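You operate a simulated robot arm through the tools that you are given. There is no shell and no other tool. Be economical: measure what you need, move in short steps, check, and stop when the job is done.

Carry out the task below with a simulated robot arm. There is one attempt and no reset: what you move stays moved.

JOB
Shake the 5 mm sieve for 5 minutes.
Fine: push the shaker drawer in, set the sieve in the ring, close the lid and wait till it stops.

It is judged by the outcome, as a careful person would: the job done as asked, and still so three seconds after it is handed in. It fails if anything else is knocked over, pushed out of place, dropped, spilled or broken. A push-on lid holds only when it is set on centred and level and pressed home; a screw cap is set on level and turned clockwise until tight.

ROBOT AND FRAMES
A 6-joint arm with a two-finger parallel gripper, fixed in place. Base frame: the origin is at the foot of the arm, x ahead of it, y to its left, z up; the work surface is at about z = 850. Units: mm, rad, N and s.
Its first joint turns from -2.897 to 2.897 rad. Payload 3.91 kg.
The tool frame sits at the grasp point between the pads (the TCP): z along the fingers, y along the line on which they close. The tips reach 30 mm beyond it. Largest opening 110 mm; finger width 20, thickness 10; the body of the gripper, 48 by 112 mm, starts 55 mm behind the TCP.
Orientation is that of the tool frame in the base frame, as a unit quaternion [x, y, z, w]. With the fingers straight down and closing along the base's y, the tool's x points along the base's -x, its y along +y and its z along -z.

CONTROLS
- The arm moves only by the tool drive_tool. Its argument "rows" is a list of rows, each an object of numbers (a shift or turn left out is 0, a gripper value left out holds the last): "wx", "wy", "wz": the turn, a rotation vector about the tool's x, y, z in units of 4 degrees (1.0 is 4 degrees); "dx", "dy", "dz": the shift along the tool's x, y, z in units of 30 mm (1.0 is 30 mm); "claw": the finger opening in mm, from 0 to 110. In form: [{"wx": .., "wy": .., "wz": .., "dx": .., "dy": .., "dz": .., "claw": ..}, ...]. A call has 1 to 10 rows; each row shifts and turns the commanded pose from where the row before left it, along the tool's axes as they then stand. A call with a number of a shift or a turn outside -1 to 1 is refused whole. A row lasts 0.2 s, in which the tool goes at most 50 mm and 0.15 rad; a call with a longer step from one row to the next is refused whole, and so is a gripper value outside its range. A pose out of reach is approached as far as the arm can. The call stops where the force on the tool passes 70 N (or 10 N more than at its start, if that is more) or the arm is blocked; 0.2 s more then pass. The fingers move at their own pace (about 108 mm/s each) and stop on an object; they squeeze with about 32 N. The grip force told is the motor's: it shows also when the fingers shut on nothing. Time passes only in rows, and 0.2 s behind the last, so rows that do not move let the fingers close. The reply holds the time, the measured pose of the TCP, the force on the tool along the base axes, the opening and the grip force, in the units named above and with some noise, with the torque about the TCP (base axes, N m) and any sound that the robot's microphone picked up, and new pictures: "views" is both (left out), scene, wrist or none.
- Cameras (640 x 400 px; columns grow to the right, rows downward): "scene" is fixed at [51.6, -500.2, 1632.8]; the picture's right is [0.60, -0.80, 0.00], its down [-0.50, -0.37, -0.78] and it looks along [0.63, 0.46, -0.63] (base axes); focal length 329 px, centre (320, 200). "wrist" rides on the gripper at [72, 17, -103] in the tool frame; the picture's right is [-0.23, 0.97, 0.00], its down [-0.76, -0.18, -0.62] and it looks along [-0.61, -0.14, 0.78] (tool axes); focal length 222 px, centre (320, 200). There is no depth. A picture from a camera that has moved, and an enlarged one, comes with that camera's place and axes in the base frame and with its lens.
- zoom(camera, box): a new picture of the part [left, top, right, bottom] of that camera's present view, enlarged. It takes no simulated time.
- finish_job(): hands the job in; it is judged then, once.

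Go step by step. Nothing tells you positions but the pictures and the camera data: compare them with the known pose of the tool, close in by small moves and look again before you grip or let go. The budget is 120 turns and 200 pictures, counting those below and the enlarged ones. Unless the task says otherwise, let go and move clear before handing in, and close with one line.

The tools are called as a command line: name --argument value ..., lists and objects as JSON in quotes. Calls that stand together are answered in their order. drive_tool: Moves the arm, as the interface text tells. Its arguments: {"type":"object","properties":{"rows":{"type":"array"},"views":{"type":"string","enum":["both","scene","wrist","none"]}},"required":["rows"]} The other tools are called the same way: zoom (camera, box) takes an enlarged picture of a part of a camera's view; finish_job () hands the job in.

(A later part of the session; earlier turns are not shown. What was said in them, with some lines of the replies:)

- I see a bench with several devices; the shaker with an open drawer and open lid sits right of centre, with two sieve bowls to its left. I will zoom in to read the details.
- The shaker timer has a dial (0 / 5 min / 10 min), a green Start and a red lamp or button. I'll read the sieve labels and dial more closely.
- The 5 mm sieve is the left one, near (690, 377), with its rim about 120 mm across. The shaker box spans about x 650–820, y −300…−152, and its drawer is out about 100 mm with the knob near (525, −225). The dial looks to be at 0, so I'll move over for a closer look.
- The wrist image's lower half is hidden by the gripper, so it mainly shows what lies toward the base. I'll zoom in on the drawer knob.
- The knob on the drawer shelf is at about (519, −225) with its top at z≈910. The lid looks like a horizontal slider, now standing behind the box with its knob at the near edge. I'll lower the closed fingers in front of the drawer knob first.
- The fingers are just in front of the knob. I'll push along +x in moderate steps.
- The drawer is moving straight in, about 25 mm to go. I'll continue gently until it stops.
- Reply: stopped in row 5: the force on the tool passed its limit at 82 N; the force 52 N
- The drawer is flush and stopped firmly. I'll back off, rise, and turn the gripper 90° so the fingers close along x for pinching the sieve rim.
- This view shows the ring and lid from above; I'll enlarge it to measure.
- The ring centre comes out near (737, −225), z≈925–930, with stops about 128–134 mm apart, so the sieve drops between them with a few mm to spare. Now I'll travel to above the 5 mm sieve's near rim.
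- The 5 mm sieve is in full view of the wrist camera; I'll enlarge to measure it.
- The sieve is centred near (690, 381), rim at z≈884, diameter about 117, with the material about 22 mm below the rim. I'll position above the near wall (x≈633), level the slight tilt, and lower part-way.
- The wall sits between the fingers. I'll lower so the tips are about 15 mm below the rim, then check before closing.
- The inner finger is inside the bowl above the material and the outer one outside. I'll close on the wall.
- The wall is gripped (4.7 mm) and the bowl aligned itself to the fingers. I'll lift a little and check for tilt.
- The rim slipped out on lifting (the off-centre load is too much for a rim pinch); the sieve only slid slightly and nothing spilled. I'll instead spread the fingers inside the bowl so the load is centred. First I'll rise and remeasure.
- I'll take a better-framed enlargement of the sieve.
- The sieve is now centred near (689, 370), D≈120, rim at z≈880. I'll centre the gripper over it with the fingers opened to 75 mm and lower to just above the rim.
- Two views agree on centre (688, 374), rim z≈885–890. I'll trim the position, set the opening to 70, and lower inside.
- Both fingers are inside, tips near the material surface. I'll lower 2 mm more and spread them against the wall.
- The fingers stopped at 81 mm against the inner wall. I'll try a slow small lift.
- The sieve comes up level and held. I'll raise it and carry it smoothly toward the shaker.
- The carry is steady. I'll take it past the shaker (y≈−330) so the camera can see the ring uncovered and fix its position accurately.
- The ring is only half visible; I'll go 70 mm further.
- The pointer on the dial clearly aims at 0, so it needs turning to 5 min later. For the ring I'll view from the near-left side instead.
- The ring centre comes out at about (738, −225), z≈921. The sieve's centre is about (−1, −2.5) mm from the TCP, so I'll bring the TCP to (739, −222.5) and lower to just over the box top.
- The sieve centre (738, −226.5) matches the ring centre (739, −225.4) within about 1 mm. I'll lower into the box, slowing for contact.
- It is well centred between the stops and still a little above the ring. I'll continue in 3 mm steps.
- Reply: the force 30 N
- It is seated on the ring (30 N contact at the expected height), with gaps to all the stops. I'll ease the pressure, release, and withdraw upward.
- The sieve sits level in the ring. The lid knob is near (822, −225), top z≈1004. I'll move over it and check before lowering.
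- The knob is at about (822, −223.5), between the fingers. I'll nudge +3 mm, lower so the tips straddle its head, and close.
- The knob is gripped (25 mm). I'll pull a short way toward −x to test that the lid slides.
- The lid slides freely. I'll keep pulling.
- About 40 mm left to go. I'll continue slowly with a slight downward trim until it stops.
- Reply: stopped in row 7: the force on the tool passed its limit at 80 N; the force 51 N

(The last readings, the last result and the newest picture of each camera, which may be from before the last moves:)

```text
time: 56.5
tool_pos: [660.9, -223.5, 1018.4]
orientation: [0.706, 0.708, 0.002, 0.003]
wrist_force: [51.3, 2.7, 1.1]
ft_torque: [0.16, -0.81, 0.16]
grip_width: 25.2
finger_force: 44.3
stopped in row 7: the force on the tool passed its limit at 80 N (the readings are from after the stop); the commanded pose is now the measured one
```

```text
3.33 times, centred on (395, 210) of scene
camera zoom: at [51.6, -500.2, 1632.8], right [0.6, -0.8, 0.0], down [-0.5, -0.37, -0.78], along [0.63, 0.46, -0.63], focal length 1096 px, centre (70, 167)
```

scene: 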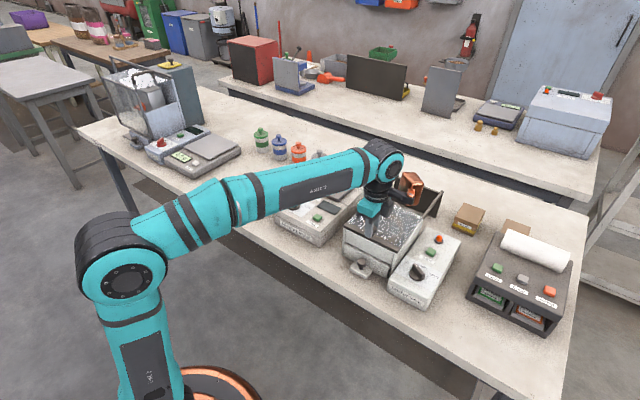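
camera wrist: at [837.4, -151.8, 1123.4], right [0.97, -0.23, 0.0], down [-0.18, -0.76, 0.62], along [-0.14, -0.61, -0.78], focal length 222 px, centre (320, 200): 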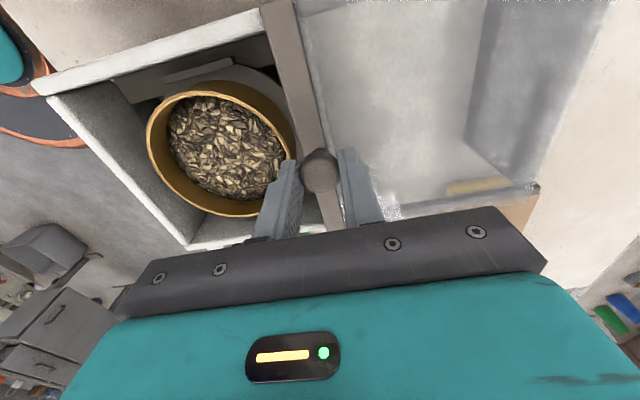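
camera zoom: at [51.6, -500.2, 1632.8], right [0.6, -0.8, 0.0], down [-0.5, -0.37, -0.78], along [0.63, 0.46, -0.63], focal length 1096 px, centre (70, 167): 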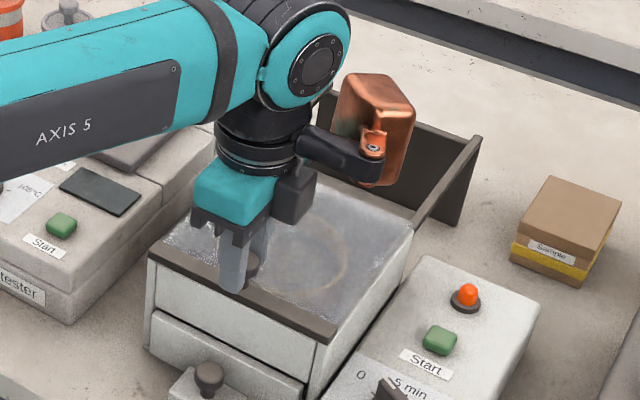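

The lid is closed against its stop. I'll release, rise, and turn the gripper back for the dial (it must go from 0 to 5 min, about 60° clockwise).

drive_tool --rows '[{"claw": 45}, {"claw": 60}, {"dz": -0.5}, {"dz": -0.9}, {"dz": -0.9, "wx": 0.1}, {"dz": -0.9, "wz": -1}, {"wz": -1}, {"wz": -1}, {"wz": -1}, {"wz": -1}]' --views "none"

drive_tool --rows '[{"wz": -1}, {"wz": -1}, {"wz": -1}, {"wz": -1}, {"wz": -1}, {"wz": -1}, {"wz": -1}, {"wz": -1}, {"wz": -1}, {"wz": -1}]' --views "none"

drive_tool --rows '[{"wz": -1}, {"wz": -1}, {"wz": -1}, {"wz": -1}, {"wz": -1}, {"wz": -1}, {"wz": -1}, {"wz": -0.5}]' --views "both"

zoom --camera "scene" --box '[330, 170, 460, 290]'

```text
time: 58.7
tool_pos: [657.9, -223.5, 1115.1]
orientation: [0.573, 0.82, 0.001, -0.001]
wrist_force: [0.0, 0.3, 0.0]
ft_torque: [-0.03, -0.01, 0.01]
grip_width: 60.4
finger_force: 0.0
```

```text
time: 60.9
tool_pos: [657.6, -225.0, 1115.4]
orientation: [0.258, 0.966, -0.001, 0.0]
wrist_force: [-0.4, -0.9, -0.8]
ft_torque: [0.03, 0.04, 0.01]
grip_width: 60.3
finger_force: 0.1
```

```text
time: 62.7
tool_pos: [656.5, -225.1, 1115.0]
orientation: [-0.001, 1.0, 0.0, 0.001]
wrist_force: [0.3, -0.5, 0.4]
ft_torque: [-0.05, 0.0, 0.01]
grip_width: 59.8
finger_force: 0.0
camera wrist: at [583.7, -208.7, 1217.9], right [0.23, 0.97, 0.0], down [0.76, -0.18, 0.62], along [0.61, -0.14, -0.78], focal length 222 px, centre (320, 200)
```

scene: 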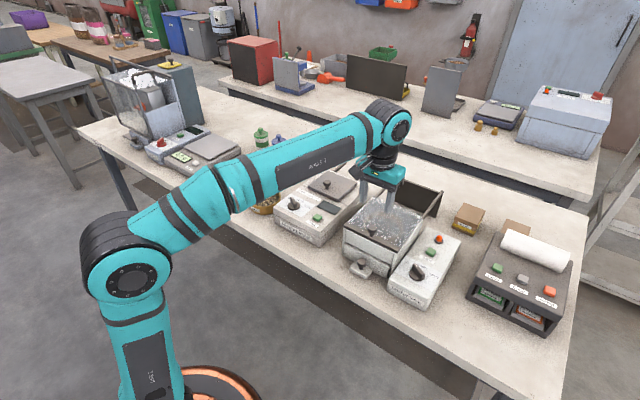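
wrist: 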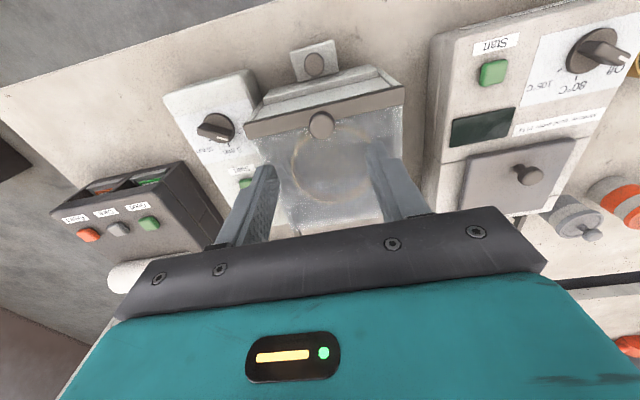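

```text
3.33 times, centred on (395, 230) of scene
camera zoom: at [51.6, -500.2, 1632.8], right [0.6, -0.8, 0.0], down [-0.5, -0.37, -0.78], along [0.63, 0.46, -0.63], focal length 1096 px, centre (70, 100)
```

zoom: 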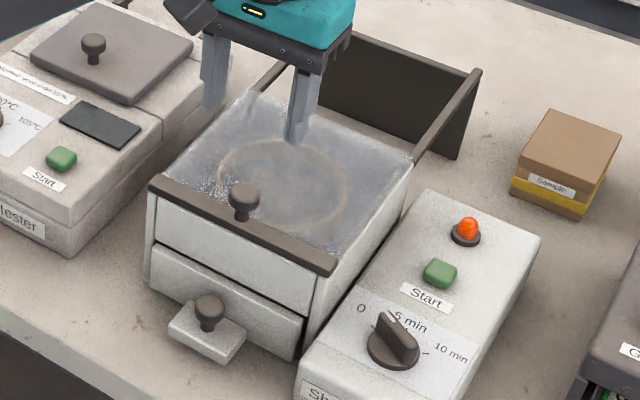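

The lid is closed well. Now I'll measure the dial and Start button from both cameras.

zoom --camera "wrist" --box '[160, 70, 280, 200]'

zoom --camera "scene" --box '[390, 225, 460, 295]'

```text
3.08 times, centred on (220, 135) of wrist
camera zoom: at [583.7, -208.7, 1217.9], right [0.23, 0.97, 0.0], down [0.76, -0.18, 0.62], along [0.61, -0.14, -0.78], focal length 684 px, centre (628, 400)
```

zoom: 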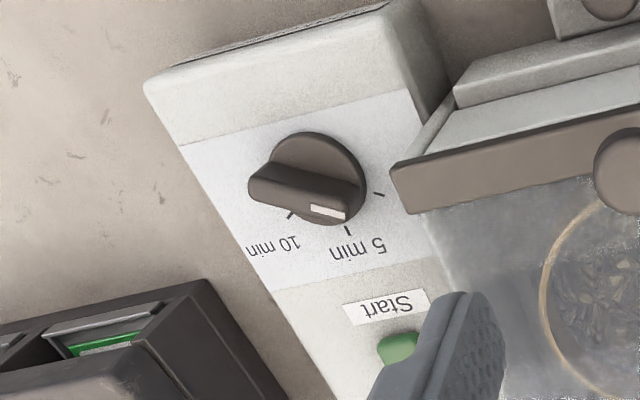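

```text
5.71 times, centred on (425, 260) of scene
camera zoom: at [51.6, -500.2, 1632.8], right [0.6, -0.8, 0.0], down [-0.5, -0.37, -0.78], along [0.63, 0.46, -0.63], focal length 1880 px, centre (-280, -143)
```

zoom: 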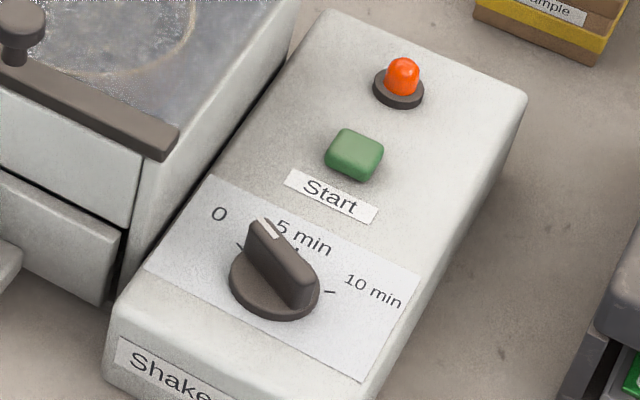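

The dial centre is at about (665, −374), its bar pointing at 0 (about 58° left of +x), with 5 min straight along +x. I'll move above it and turn 58° counter-clockwise so the fingers straddle the bar.

drive_tool --rows '[{"dx": -0.057, "dy": -0.99, "claw": 45}, {"dx": -0.057, "dy": -0.99}, {"dx": -0.057, "dy": -0.99}, {"dx": -0.057, "dy": -0.99}, {"dx": -0.057, "dy": -0.99}, {"wz": -1}, {"wz": -1}, {"wz": -1}, {"wz": -1}, {"wz": -1}]' --views "none"

drive_tool --rows '[{"wz": -1}, {"wz": -1}, {"wz": -1}, {"wz": -1}, {"wz": -1}, {"wz": -1}, {"wz": -1}, {"wz": -1}, {"wz": -1}, {"wz": -0.6}]' --views "both"

zoom --camera "wrist" --box '[200, 40, 440, 220]'

```text
time: 64.9
tool_pos: [666.2, -373.0, 1114.0]
orientation: [-0.175, 0.985, 0.001, 0.0]
wrist_force: [-0.2, -0.6, 0.9]
ft_torque: [-0.09, 0.0, -0.02]
grip_width: 45.0
finger_force: 0.1
```

```text
time: 67.1
tool_pos: [665.4, -372.9, 1115.6]
orientation: [-0.489, 0.873, 0.0, -0.001]
wrist_force: [-0.6, 0.3, 0.7]
ft_torque: [-0.01, 0.01, -0.03]
grip_width: 45.1
finger_force: 0.0
camera wrist: at [613.3, -425.5, 1218.3], right [-0.71, 0.7, 0.0], down [0.55, 0.56, 0.62], along [0.44, 0.44, -0.78], focal length 222 px, centre (320, 200)
```

scene: 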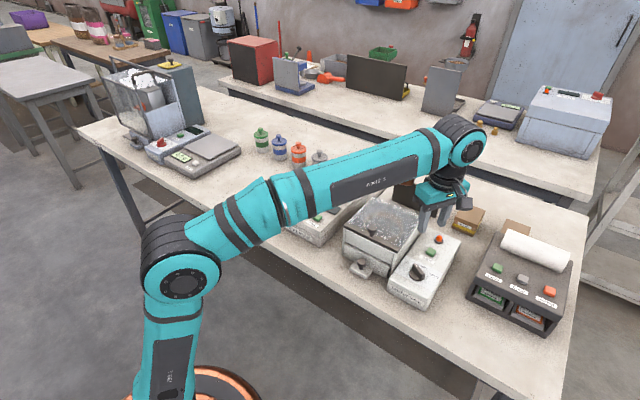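
wrist: 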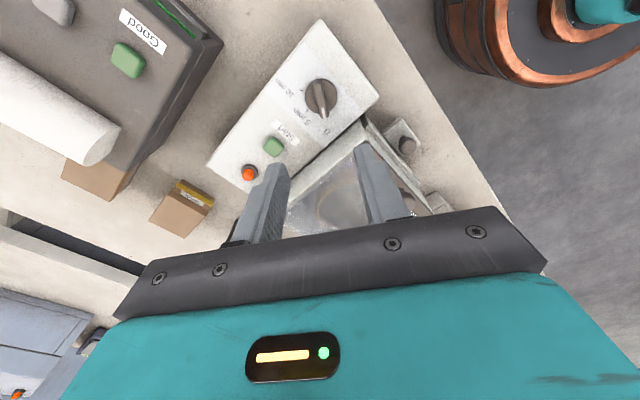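

```text
2.22 times, centred on (320, 130) of wrist
camera zoom: at [613.3, -425.5, 1218.3], right [-0.71, 0.7, 0.0], down [0.55, 0.56, 0.62], along [0.44, 0.44, -0.78], focal length 494 px, centre (320, 356)
```

zoom: 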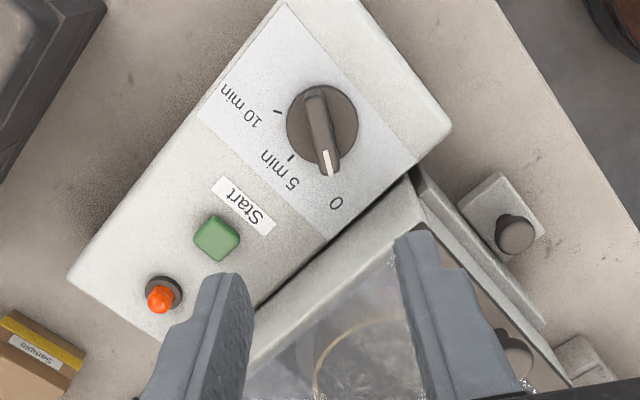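

The dial is at (664.5, −372.7) and the bar angle matches the fingers. I'll descend to just around the bar and check.

drive_tool --rows '[{"dz": 0.9}, {"dz": 0.9}, {"dz": 0.9}, {"dz": 0.9}, {"dz": 0.7}, {"dz": 0.5}, {}]' --views "both"

zoom --camera "scene" --box '[380, 215, 460, 295]'

zoom --camera "wrist" --box '[200, 40, 440, 220]'

```text
time: 68.7
tool_pos: [665.7, -374.2, 969.7]
orientation: [-0.488, 0.873, 0.001, -0.001]
wrist_force: [0.6, -0.9, 0.9]
ft_torque: [-0.02, -0.02, 0.0]
grip_width: 45.0
finger_force: 0.1
camera wrist: at [611.7, -427.0, 1071.7], right [-0.71, 0.7, 0.0], down [0.55, 0.56, 0.62], along [0.44, 0.44, -0.78], focal length 222 px, centre (320, 200)
```

scene: 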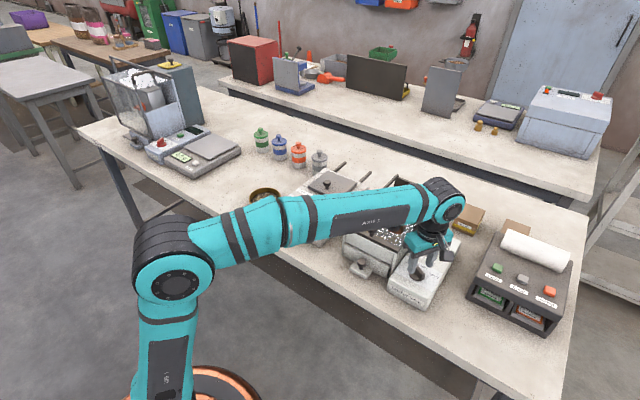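
wrist: 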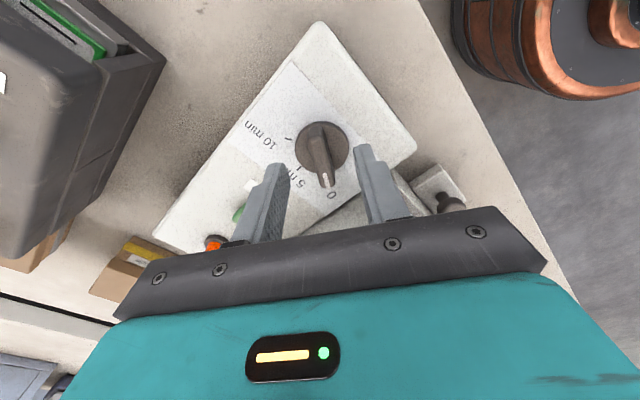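

```text
5.00 times, centred on (420, 255) of scene
camera zoom: at [51.6, -500.2, 1632.8], right [0.6, -0.8, 0.0], down [-0.5, -0.37, -0.78], along [0.63, 0.46, -0.63], focal length 1644 px, centre (-180, -75)
```

zoom: 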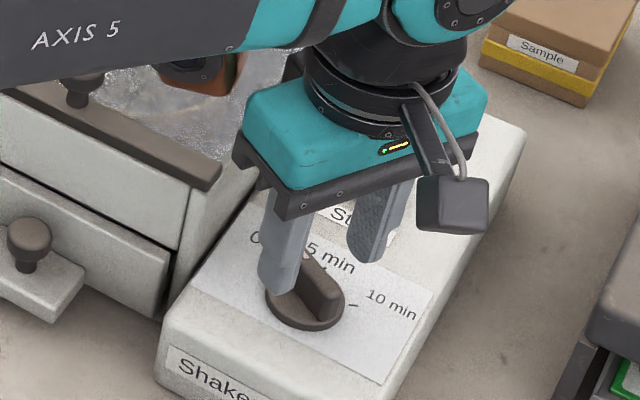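

```text
2.22 times, centred on (320, 130) of wrist
camera zoom: at [611.7, -427.0, 1071.7], right [-0.71, 0.7, 0.0], down [0.55, 0.56, 0.62], along [0.44, 0.44, -0.78], focal length 494 px, centre (320, 356)
```

zoom: 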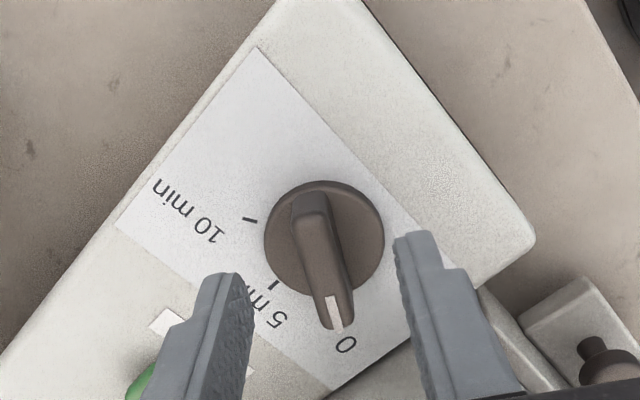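

The bar is between the fingers; disc top z≈909. I'll trim 3 mm, lower the tips to z≈916, and close on the bar.

drive_tool --rows '[{"dx": -0.085, "dy": 0.052}, {"dz": 0.4}, {"dz": 0.35}, {"claw": 20}, {"claw": 0}, {}, {}]' --views "both"

zoom --camera "wrist" --box '[200, 40, 440, 220]'

zoom --camera "scene" --box '[380, 215, 460, 295]'

```text
time: 70.3
tool_pos: [664.3, -370.6, 947.2]
orientation: [-0.489, 0.872, 0.001, 0.001]
wrist_force: [23.3, -16.0, 7.0]
ft_torque: [-0.5, -0.45, 0.04]
grip_width: 11.9
finger_force: 45.1
camera wrist: at [612.4, -423.7, 1051.0], right [-0.71, 0.7, 0.0], down [0.55, 0.56, 0.62], along [0.44, 0.44, -0.78], focal length 222 px, centre (320, 200)
```

scene: 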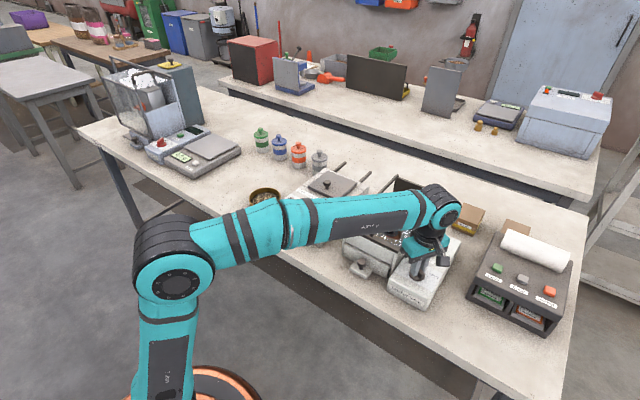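
wrist: 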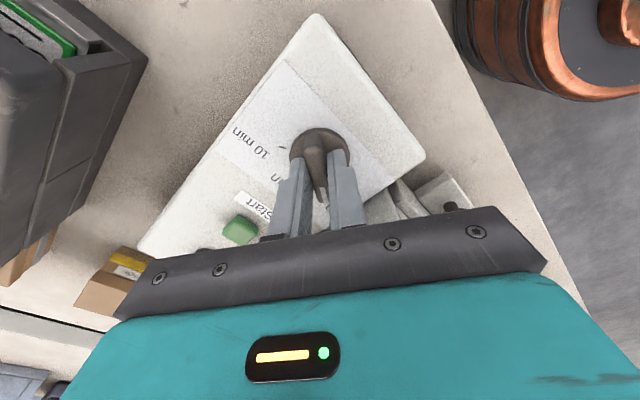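

```text
2.22 times, centred on (320, 130) of wrist
camera zoom: at [612.4, -423.7, 1051.0], right [-0.71, 0.7, 0.0], down [0.55, 0.56, 0.62], along [0.44, 0.44, -0.78], focal length 494 px, centre (320, 356)
```

zoom: 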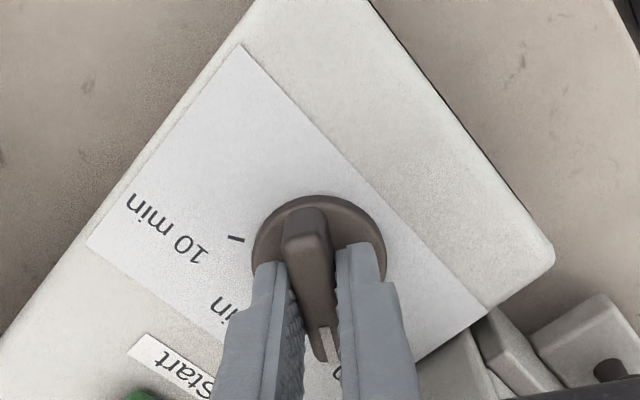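

```text
5.00 times, centred on (420, 255) of scene
camera zoom: at [51.6, -500.2, 1632.8], right [0.6, -0.8, 0.0], down [-0.5, -0.37, -0.78], along [0.63, 0.46, -0.63], focal length 1644 px, centre (-180, -75)
```

zoom: 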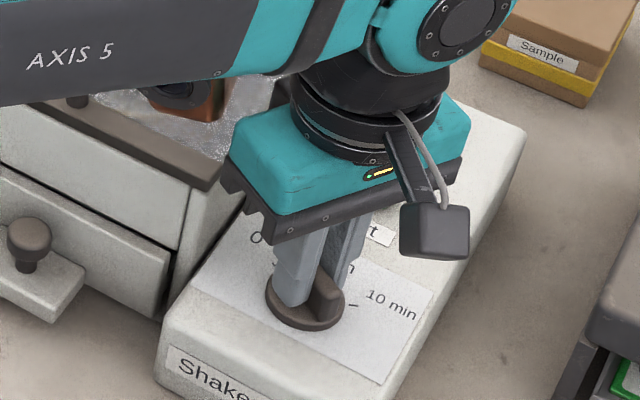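

The bar is gripped with some side load, so I'll shift 1.5 mm to relieve it and start turning clockwise.

drive_tool --rows '[{"dy": -0.05}, {"wz": 0.5}, {"wz": 1}, {"wz": 1}, {"wz": 1}, {"wz": 1}]' --views "both"

zoom --camera "wrist" --box '[200, 40, 440, 220]'

```text
time: 71.7
tool_pos: [665.9, -372.2, 947.5]
orientation: [-0.346, 0.938, 0.001, -0.001]
wrist_force: [-16.0, -7.5, -1.5]
ft_torque: [-0.12, -0.15, 0.0]
grip_width: 12.0
finger_force: 44.6
camera wrist: at [599.0, -405.1, 1051.0], right [-0.46, 0.89, 0.0], down [0.7, 0.36, 0.62], along [0.55, 0.29, -0.78], focal length 222 px, centre (320, 200)
```

scene: 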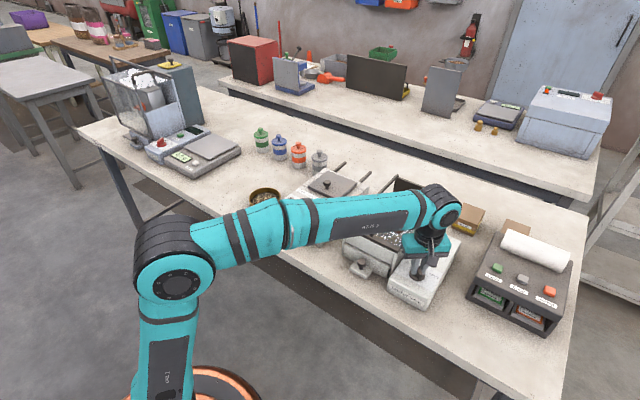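
wrist: 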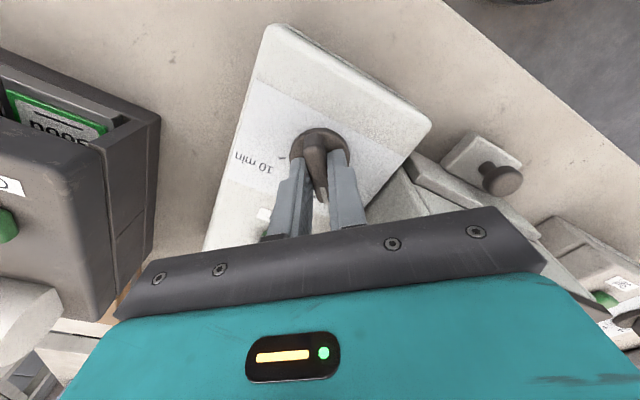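

```text
2.22 times, centred on (320, 130) of wrist
camera zoom: at [599.0, -405.1, 1051.0], right [-0.46, 0.89, 0.0], down [0.7, 0.36, 0.62], along [0.55, 0.29, -0.78], focal length 494 px, centre (320, 356)
```

zoom: 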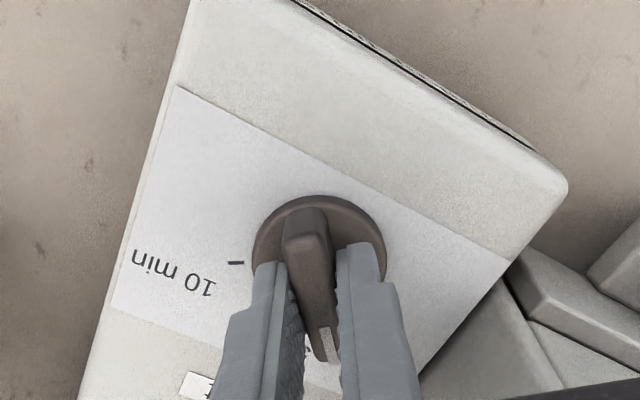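

The dial turns with the gripper. About 40° remain to bring the bar to +x (5 min).

drive_tool --rows '[{"wz": 1}, {"wz": 1}, {"wz": 1}, {"wz": 1}, {"wz": 1}, {"wz": 1}, {"wz": 1}, {"wz": 1}, {"wz": 1}, {"wz": 1}]' --views "both"

zoom --camera "wrist" --box '[200, 40, 440, 220]'

zoom --camera "scene" --box '[380, 215, 460, 295]'

```text
time: 73.9
tool_pos: [667.0, -370.6, 948.2]
orientation: [-0.003, 1.0, 0.001, 0.0]
wrist_force: [-13.8, -15.3, -14.3]
ft_torque: [-0.47, 1.33, 0.07]
grip_width: 11.9
finger_force: 45.0
camera wrist: at [593.9, -355.2, 1051.8], right [0.22, 0.98, 0.0], down [0.76, -0.17, 0.62], along [0.61, -0.14, -0.78], focal length 222 px, centre (320, 200)
```

scene: 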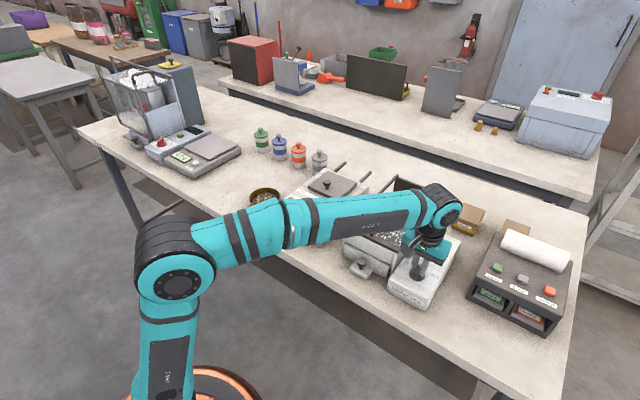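
wrist: 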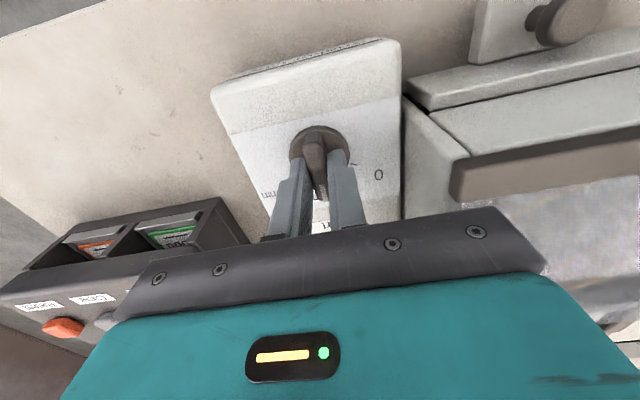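

```text
2.22 times, centred on (320, 130) of wrist
camera zoom: at [593.9, -355.2, 1051.8], right [0.22, 0.98, 0.0], down [0.76, -0.17, 0.62], along [0.61, -0.14, -0.78], focal length 494 px, centre (320, 356)
```

zoom: 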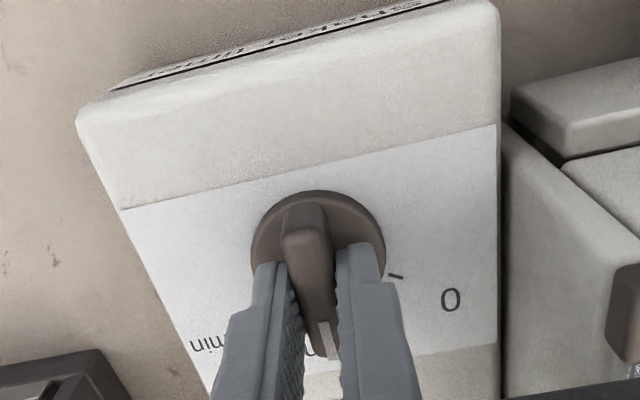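

```text
5.00 times, centred on (420, 255) of scene
camera zoom: at [51.6, -500.2, 1632.8], right [0.6, -0.8, 0.0], down [-0.5, -0.37, -0.78], along [0.63, 0.46, -0.63], focal length 1644 px, centre (-180, -75)
```

zoom: 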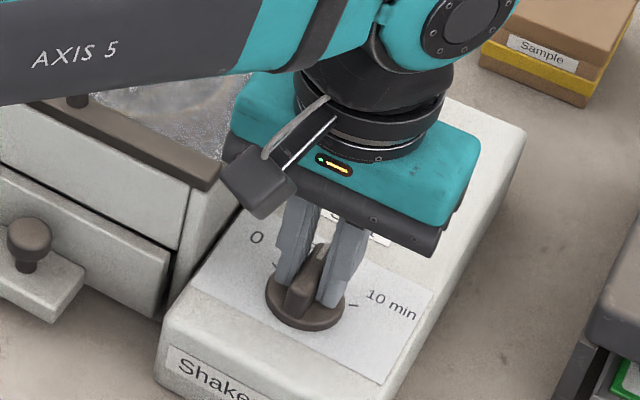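

The dial points along +x, at 5 min. I'll release and rise to check the setting.

drive_tool --rows '[{"claw": 25}, {"claw": 40}, {}, {"dz": -0.4}, {"dz": -0.9}, {"dz": -0.9}, {"dz": -0.9}]' --views "both"

zoom --camera "wrist" --box '[200, 40, 440, 220]'

zoom --camera "scene" --box '[380, 215, 460, 295]'

```text
time: 75.5
tool_pos: [667.0, -370.1, 1042.8]
orientation: [-0.004, 1.0, 0.001, -0.001]
wrist_force: [-0.1, -0.2, 0.8]
ft_torque: [0.01, 0.03, -0.01]
grip_width: 39.9
finger_force: 0.1
camera wrist: at [593.6, -354.2, 1145.1], right [0.22, 0.98, 0.0], down [0.76, -0.17, 0.62], along [0.61, -0.14, -0.78], focal length 222 px, centre (320, 200)
```

scene: 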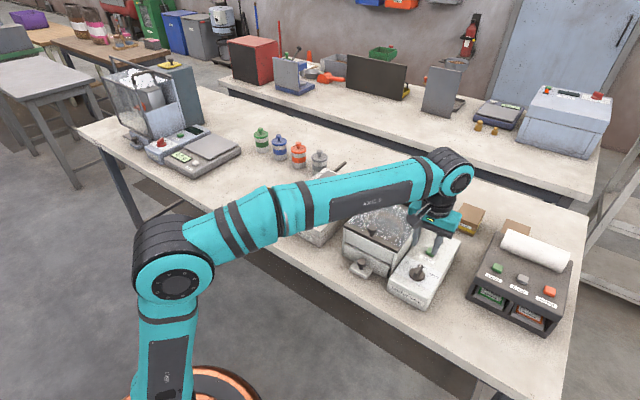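
wrist: 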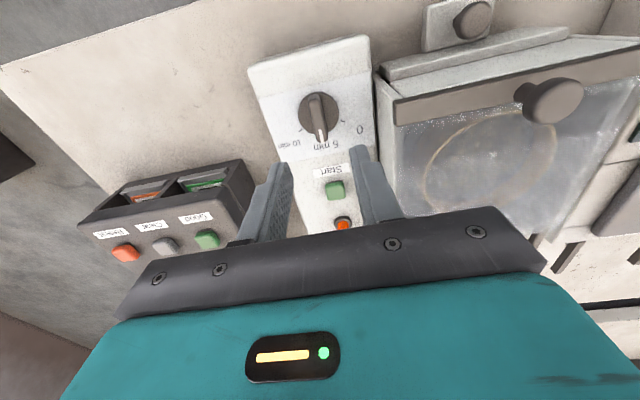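

```text
2.22 times, centred on (320, 130) of wrist
camera zoom: at [593.6, -354.2, 1145.1], right [0.22, 0.98, 0.0], down [0.76, -0.17, 0.62], along [0.61, -0.14, -0.78], focal length 494 px, centre (320, 356)
```

zoom: 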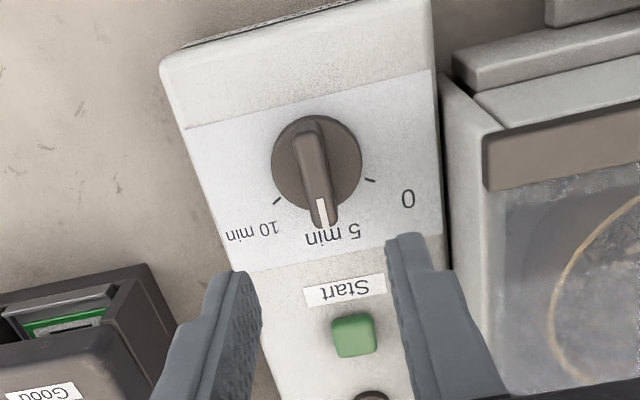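

```text
5.00 times, centred on (420, 255) of scene
camera zoom: at [51.6, -500.2, 1632.8], right [0.6, -0.8, 0.0], down [-0.5, -0.37, -0.78], along [0.63, 0.46, -0.63], focal length 1644 px, centre (-180, -75)
```

zoom: 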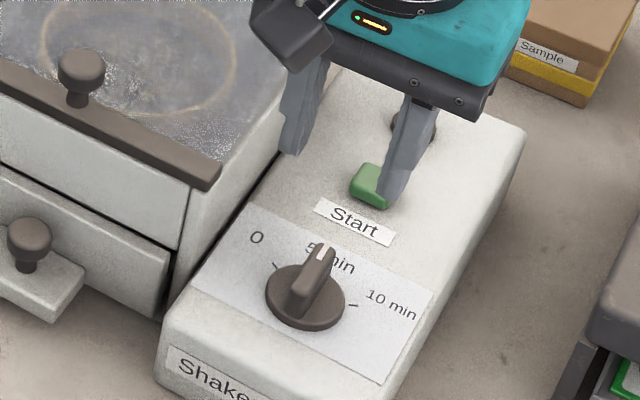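

The pointer is on 5 min. The Start button is at about (762.5, −373), top z≈915. I'll close the fingers and move above it.

drive_tool --rows '[{"dx": -0.8, "dy": -0.025, "claw": 0}, {"dx": -0.8, "dy": -0.025}, {"dx": -0.8, "dy": -0.025}, {"dx": -0.78, "dy": -0.025}, {"dz": 0.8}, {"dz": 0.8}, {"dz": 0.7}, {"dz": 0.3}, {}]' --views "both"

zoom --camera "scene" --box '[380, 195, 470, 275]'

zoom --camera "wrist" --box '[220, 60, 420, 220]'

```text
time: 77.5
tool_pos: [764.3, -373.5, 963.8]
orientation: [-0.004, 1.0, 0.0, 0.0]
wrist_force: [0.5, 0.0, -0.3]
ft_torque: [-0.01, -0.02, 0.01]
grip_width: 0.0
finger_force: 31.9
camera wrist: at [690.4, -356.7, 1067.6], right [0.22, 0.98, 0.0], down [0.76, -0.17, 0.62], along [0.61, -0.14, -0.78], focal length 222 px, centre (320, 200)
```

scene: 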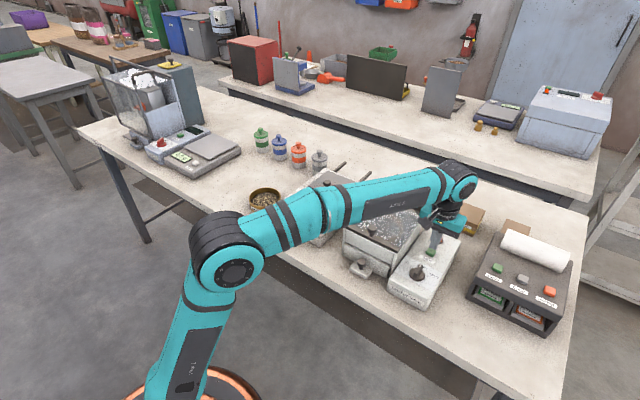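
wrist: 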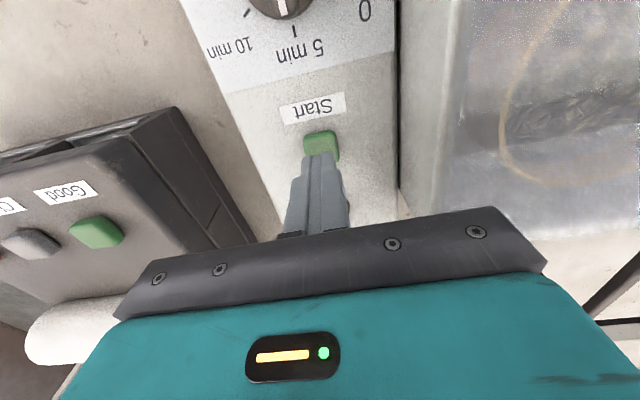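

```text
5.00 times, centred on (425, 235) of scene
camera zoom: at [51.6, -500.2, 1632.8], right [0.6, -0.8, 0.0], down [-0.5, -0.37, -0.78], along [0.63, 0.46, -0.63], focal length 1644 px, centre (-205, 25)
```

zoom: 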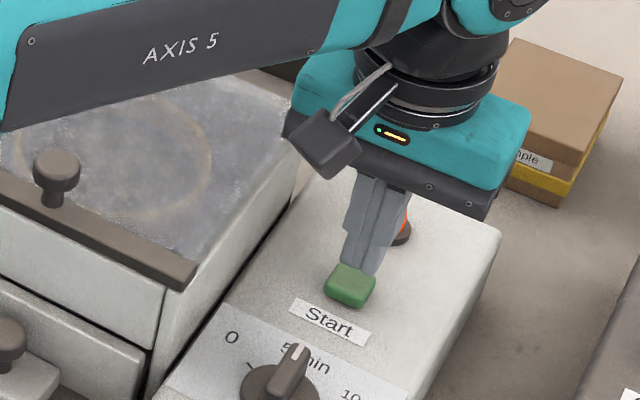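

```text
2.50 times, centred on (320, 140) of wrist
camera zoom: at [690.4, -356.7, 1067.6], right [0.22, 0.98, 0.0], down [0.76, -0.17, 0.62], along [0.61, -0.14, -0.78], focal length 555 px, centre (320, 350)
```

zoom: 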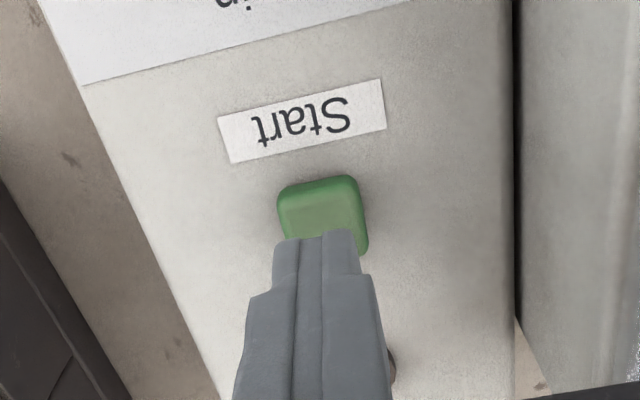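

The fingers are right above the button. I'll press down in small steps.

drive_tool --rows '[{"dx": 0.05, "dy": 0.04, "dz": 0.3}, {"dz": 0.15}, {"dz": 0.1}, {"dz": 0.1}, {"dz": 0.07}]' --views "scene"

zoom --camera "scene" --box '[380, 195, 470, 275]'

```text
time: 78.7
tool_pos: [761.6, -370.5, 943.8]
orientation: [-0.003, 1.0, 0.001, 0.0]
wrist_force: [3.9, -5.9, 28.9]
ft_torque: [-0.21, -0.07, 0.01]
grip_width: 0.0
finger_force: 32.1
heard: click
```

scene: 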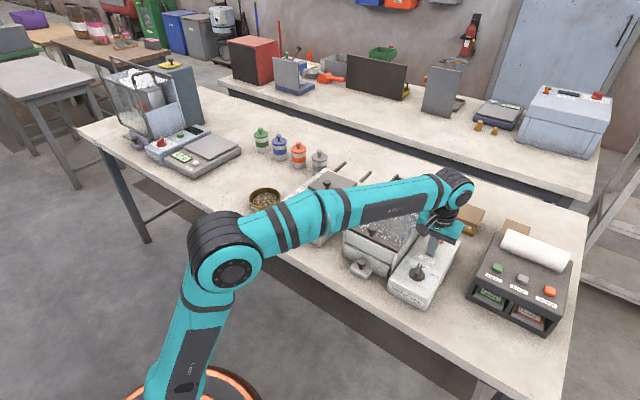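

```text
5.00 times, centred on (425, 235) of scene
camera zoom: at [51.6, -500.2, 1632.8], right [0.6, -0.8, 0.0], down [-0.5, -0.37, -0.78], along [0.63, 0.46, -0.63], focal length 1644 px, centre (-205, 25)
```

zoom: 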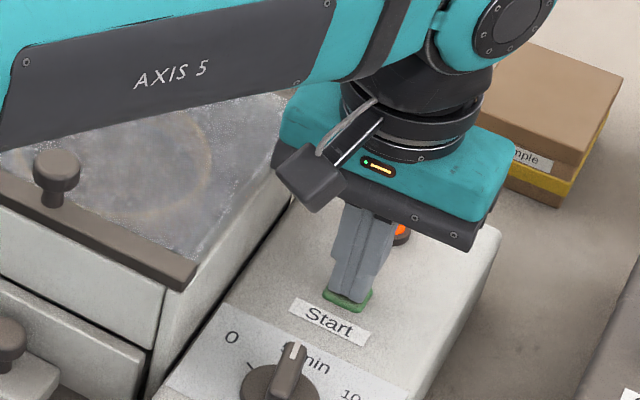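

I heard a click. I'll rise and listen and look for the shaker running.

drive_tool --rows '[{"dz": -0.3}, {"dz": -0.8}, {"dz": -0.9}, {"dz": -0.9}, {"dz": -0.9}, {"dx": 0.9}, {"dx": 0.9}, {"dx": 0.9}, {"dx": 0.9}, {"dx": 0.9}]' --views "both"

zoom --camera "scene" --box '[335, 175, 475, 305]'

```text
time: 80.9
tool_pos: [626.7, -372.4, 1056.4]
orientation: [-0.004, 1.0, 0.0, 0.0]
wrist_force: [0.3, 0.0, -0.8]
ft_torque: [0.03, 0.04, 0.0]
grip_width: 0.0
finger_force: 32.2
camera wrist: at [553.3, -356.9, 1159.2], right [0.22, 0.98, 0.0], down [0.76, -0.17, 0.62], along [0.61, -0.14, -0.78], focal length 222 px, centre (320, 200)
```

scene: 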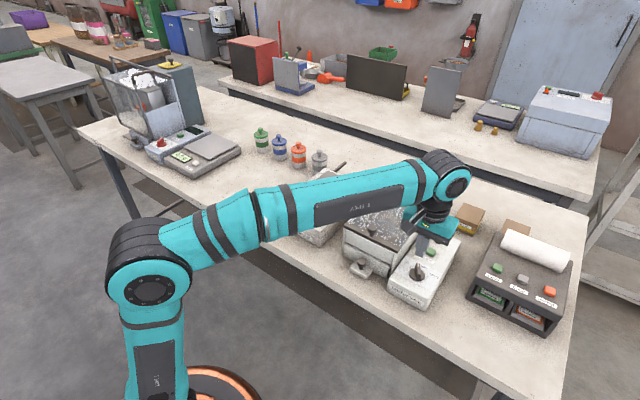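
wrist: 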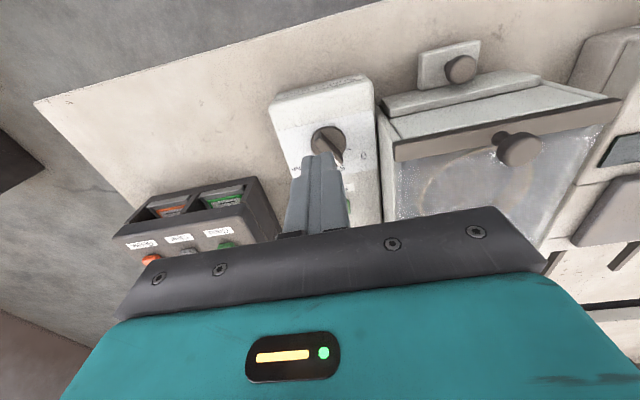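

```text
3.08 times, centred on (405, 240) of scene
camera zoom: at [51.6, -500.2, 1632.8], right [0.6, -0.8, 0.0], down [-0.5, -0.37, -0.78], along [0.63, 0.46, -0.63], focal length 1012 px, centre (58, 77)
```

zoom: 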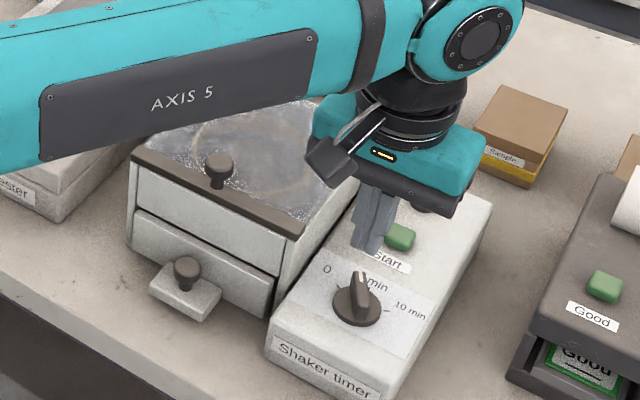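

I'll retreat further so the lamp and dial are in clear view.

drive_tool --rows '[{"dx": 0.9, "dz": -0.5}, {"dx": 0.9, "dz": -0.5}, {"dx": 0.9, "dz": -0.5}, {"dx": 0.9, "dz": -0.5}, {"dx": 0.9, "dy": 0.9}, {"dy": 0.9}, {"dy": 0.9}, {"dy": 0.9}, {"dy": 0.9}, {"dy": 0.9}]' --views "scene"

zoom --camera "scene" --box '[335, 175, 475, 305]'

```text
time: 83.1
tool_pos: [489.6, -212.4, 1116.3]
orientation: [-0.004, 1.0, 0.0, -0.001]
wrist_force: [0.4, 0.6, 0.4]
ft_torque: [0.0, -0.01, -0.03]
grip_width: 0.0
finger_force: 32.1
```

scene: 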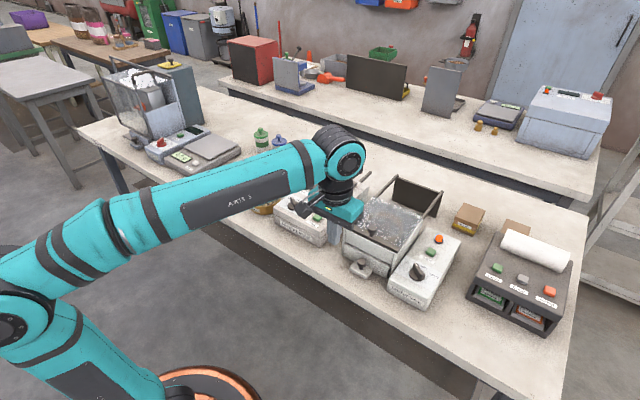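

```text
3.08 times, centred on (405, 240) of scene
camera zoom: at [51.6, -500.2, 1632.8], right [0.6, -0.8, 0.0], down [-0.5, -0.37, -0.78], along [0.63, 0.46, -0.63], focal length 1012 px, centre (58, 77)
```

zoom: 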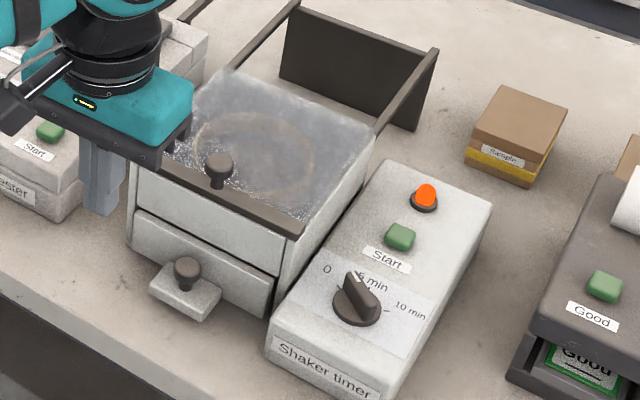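

The lamp is lit and the dial is winding back toward 0: the shaker is running. I'll wait for it to stop.

drive_tool --rows '[{}, {}, {}, {}, {}, {}, {}, {}, {}, {}]' --views "none"

drive_tool --rows '[{}, {}, {}, {}, {}, {}, {}, {}, {}, {}]' --views "none"

zoom --camera "scene" --box '[335, 175, 475, 305]'

```text
time: 85.3
tool_pos: [488.8, -213.4, 1116.7]
orientation: [-0.004, 1.0, 0.0, 0.0]
wrist_force: [-0.6, -1.1, 0.8]
ft_torque: [-0.04, 0.0, -0.01]
grip_width: 0.0
finger_force: 31.9
```

```text
time: 87.5
tool_pos: [488.5, -213.7, 1117.4]
orientation: [-0.005, 1.0, 0.0, 0.0]
wrist_force: [0.4, 0.4, -0.3]
ft_torque: [-0.01, -0.02, 0.02]
grip_width: 0.2
finger_force: 32.1
```

```text
3.08 times, centred on (405, 240) of scene
camera zoom: at [51.6, -500.2, 1632.8], right [0.6, -0.8, 0.0], down [-0.5, -0.37, -0.78], along [0.63, 0.46, -0.63], focal length 1012 px, centre (58, 77)
```

zoom: 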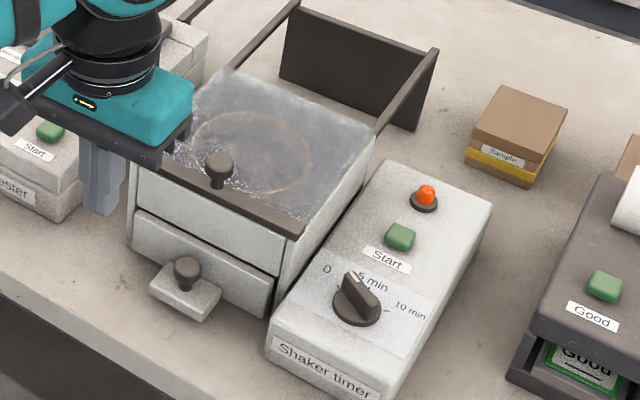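

The lamp is back to its unlit look and the dial is at 0. I'll wait once more and check closely that it has stopped.

drive_tool --rows '[{}, {}, {}, {}, {}, {}, {}, {}, {}, {}]' --views "both"

zoom --camera "scene" --box '[385, 225, 465, 305]'

zoom --camera "scene" --box '[340, 190, 430, 270]'

```text
time: 89.7
tool_pos: [488.8, -213.1, 1117.0]
orientation: [-0.005, 1.0, 0.0, 0.0]
wrist_force: [1.0, 0.0, -0.3]
ft_torque: [0.0, 0.02, -0.03]
grip_width: 0.2
finger_force: 31.8
camera wrist: at [415.3, -196.6, 1219.8], right [0.22, 0.98, 0.0], down [0.76, -0.17, 0.62], along [0.61, -0.14, -0.78], focal length 222 px, centre (320, 200)
```

scene: 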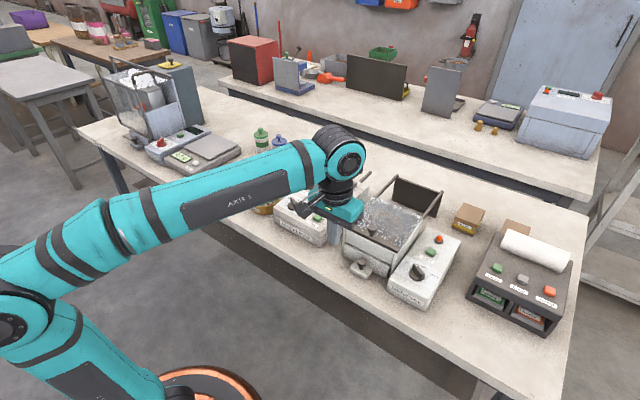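
wrist: 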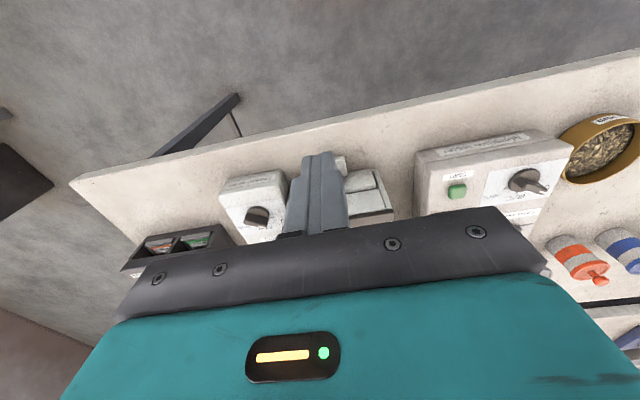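

```text
5.00 times, centred on (425, 265) of scene
camera zoom: at [51.6, -500.2, 1632.8], right [0.6, -0.8, 0.0], down [-0.5, -0.37, -0.78], along [0.63, 0.46, -0.63], focal length 1644 px, centre (-205, -125)
```

zoom: 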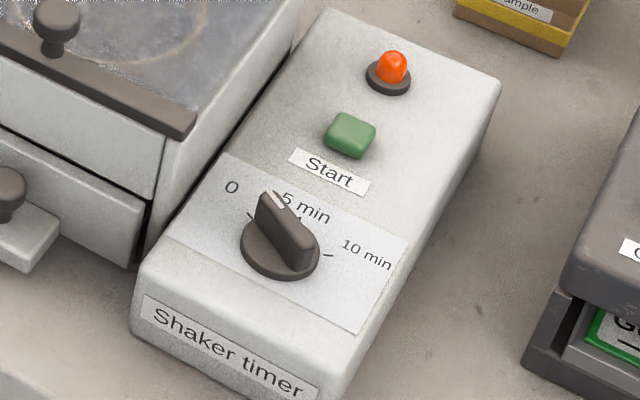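

```text
5.00 times, centred on (385, 230) of scene
camera zoom: at [51.6, -500.2, 1632.8], right [0.6, -0.8, 0.0], down [-0.5, -0.37, -0.78], along [0.63, 0.46, -0.63], focal length 1644 px, centre (-5, 50)
```

zoom: 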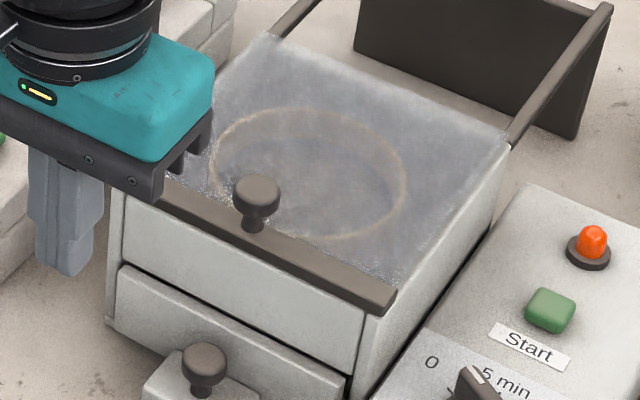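

The timer has run out: the dial is at 0, the lamp is off, and the sieve sits in the ring under the closed lid with the arm clear.

finish_job

```text
The job is handed in.
```

The 5 mm sieve was shaken for the full 5-minute timer setting, with the drawer in and the lid closed. The shaker has stopped and the arm is clear.
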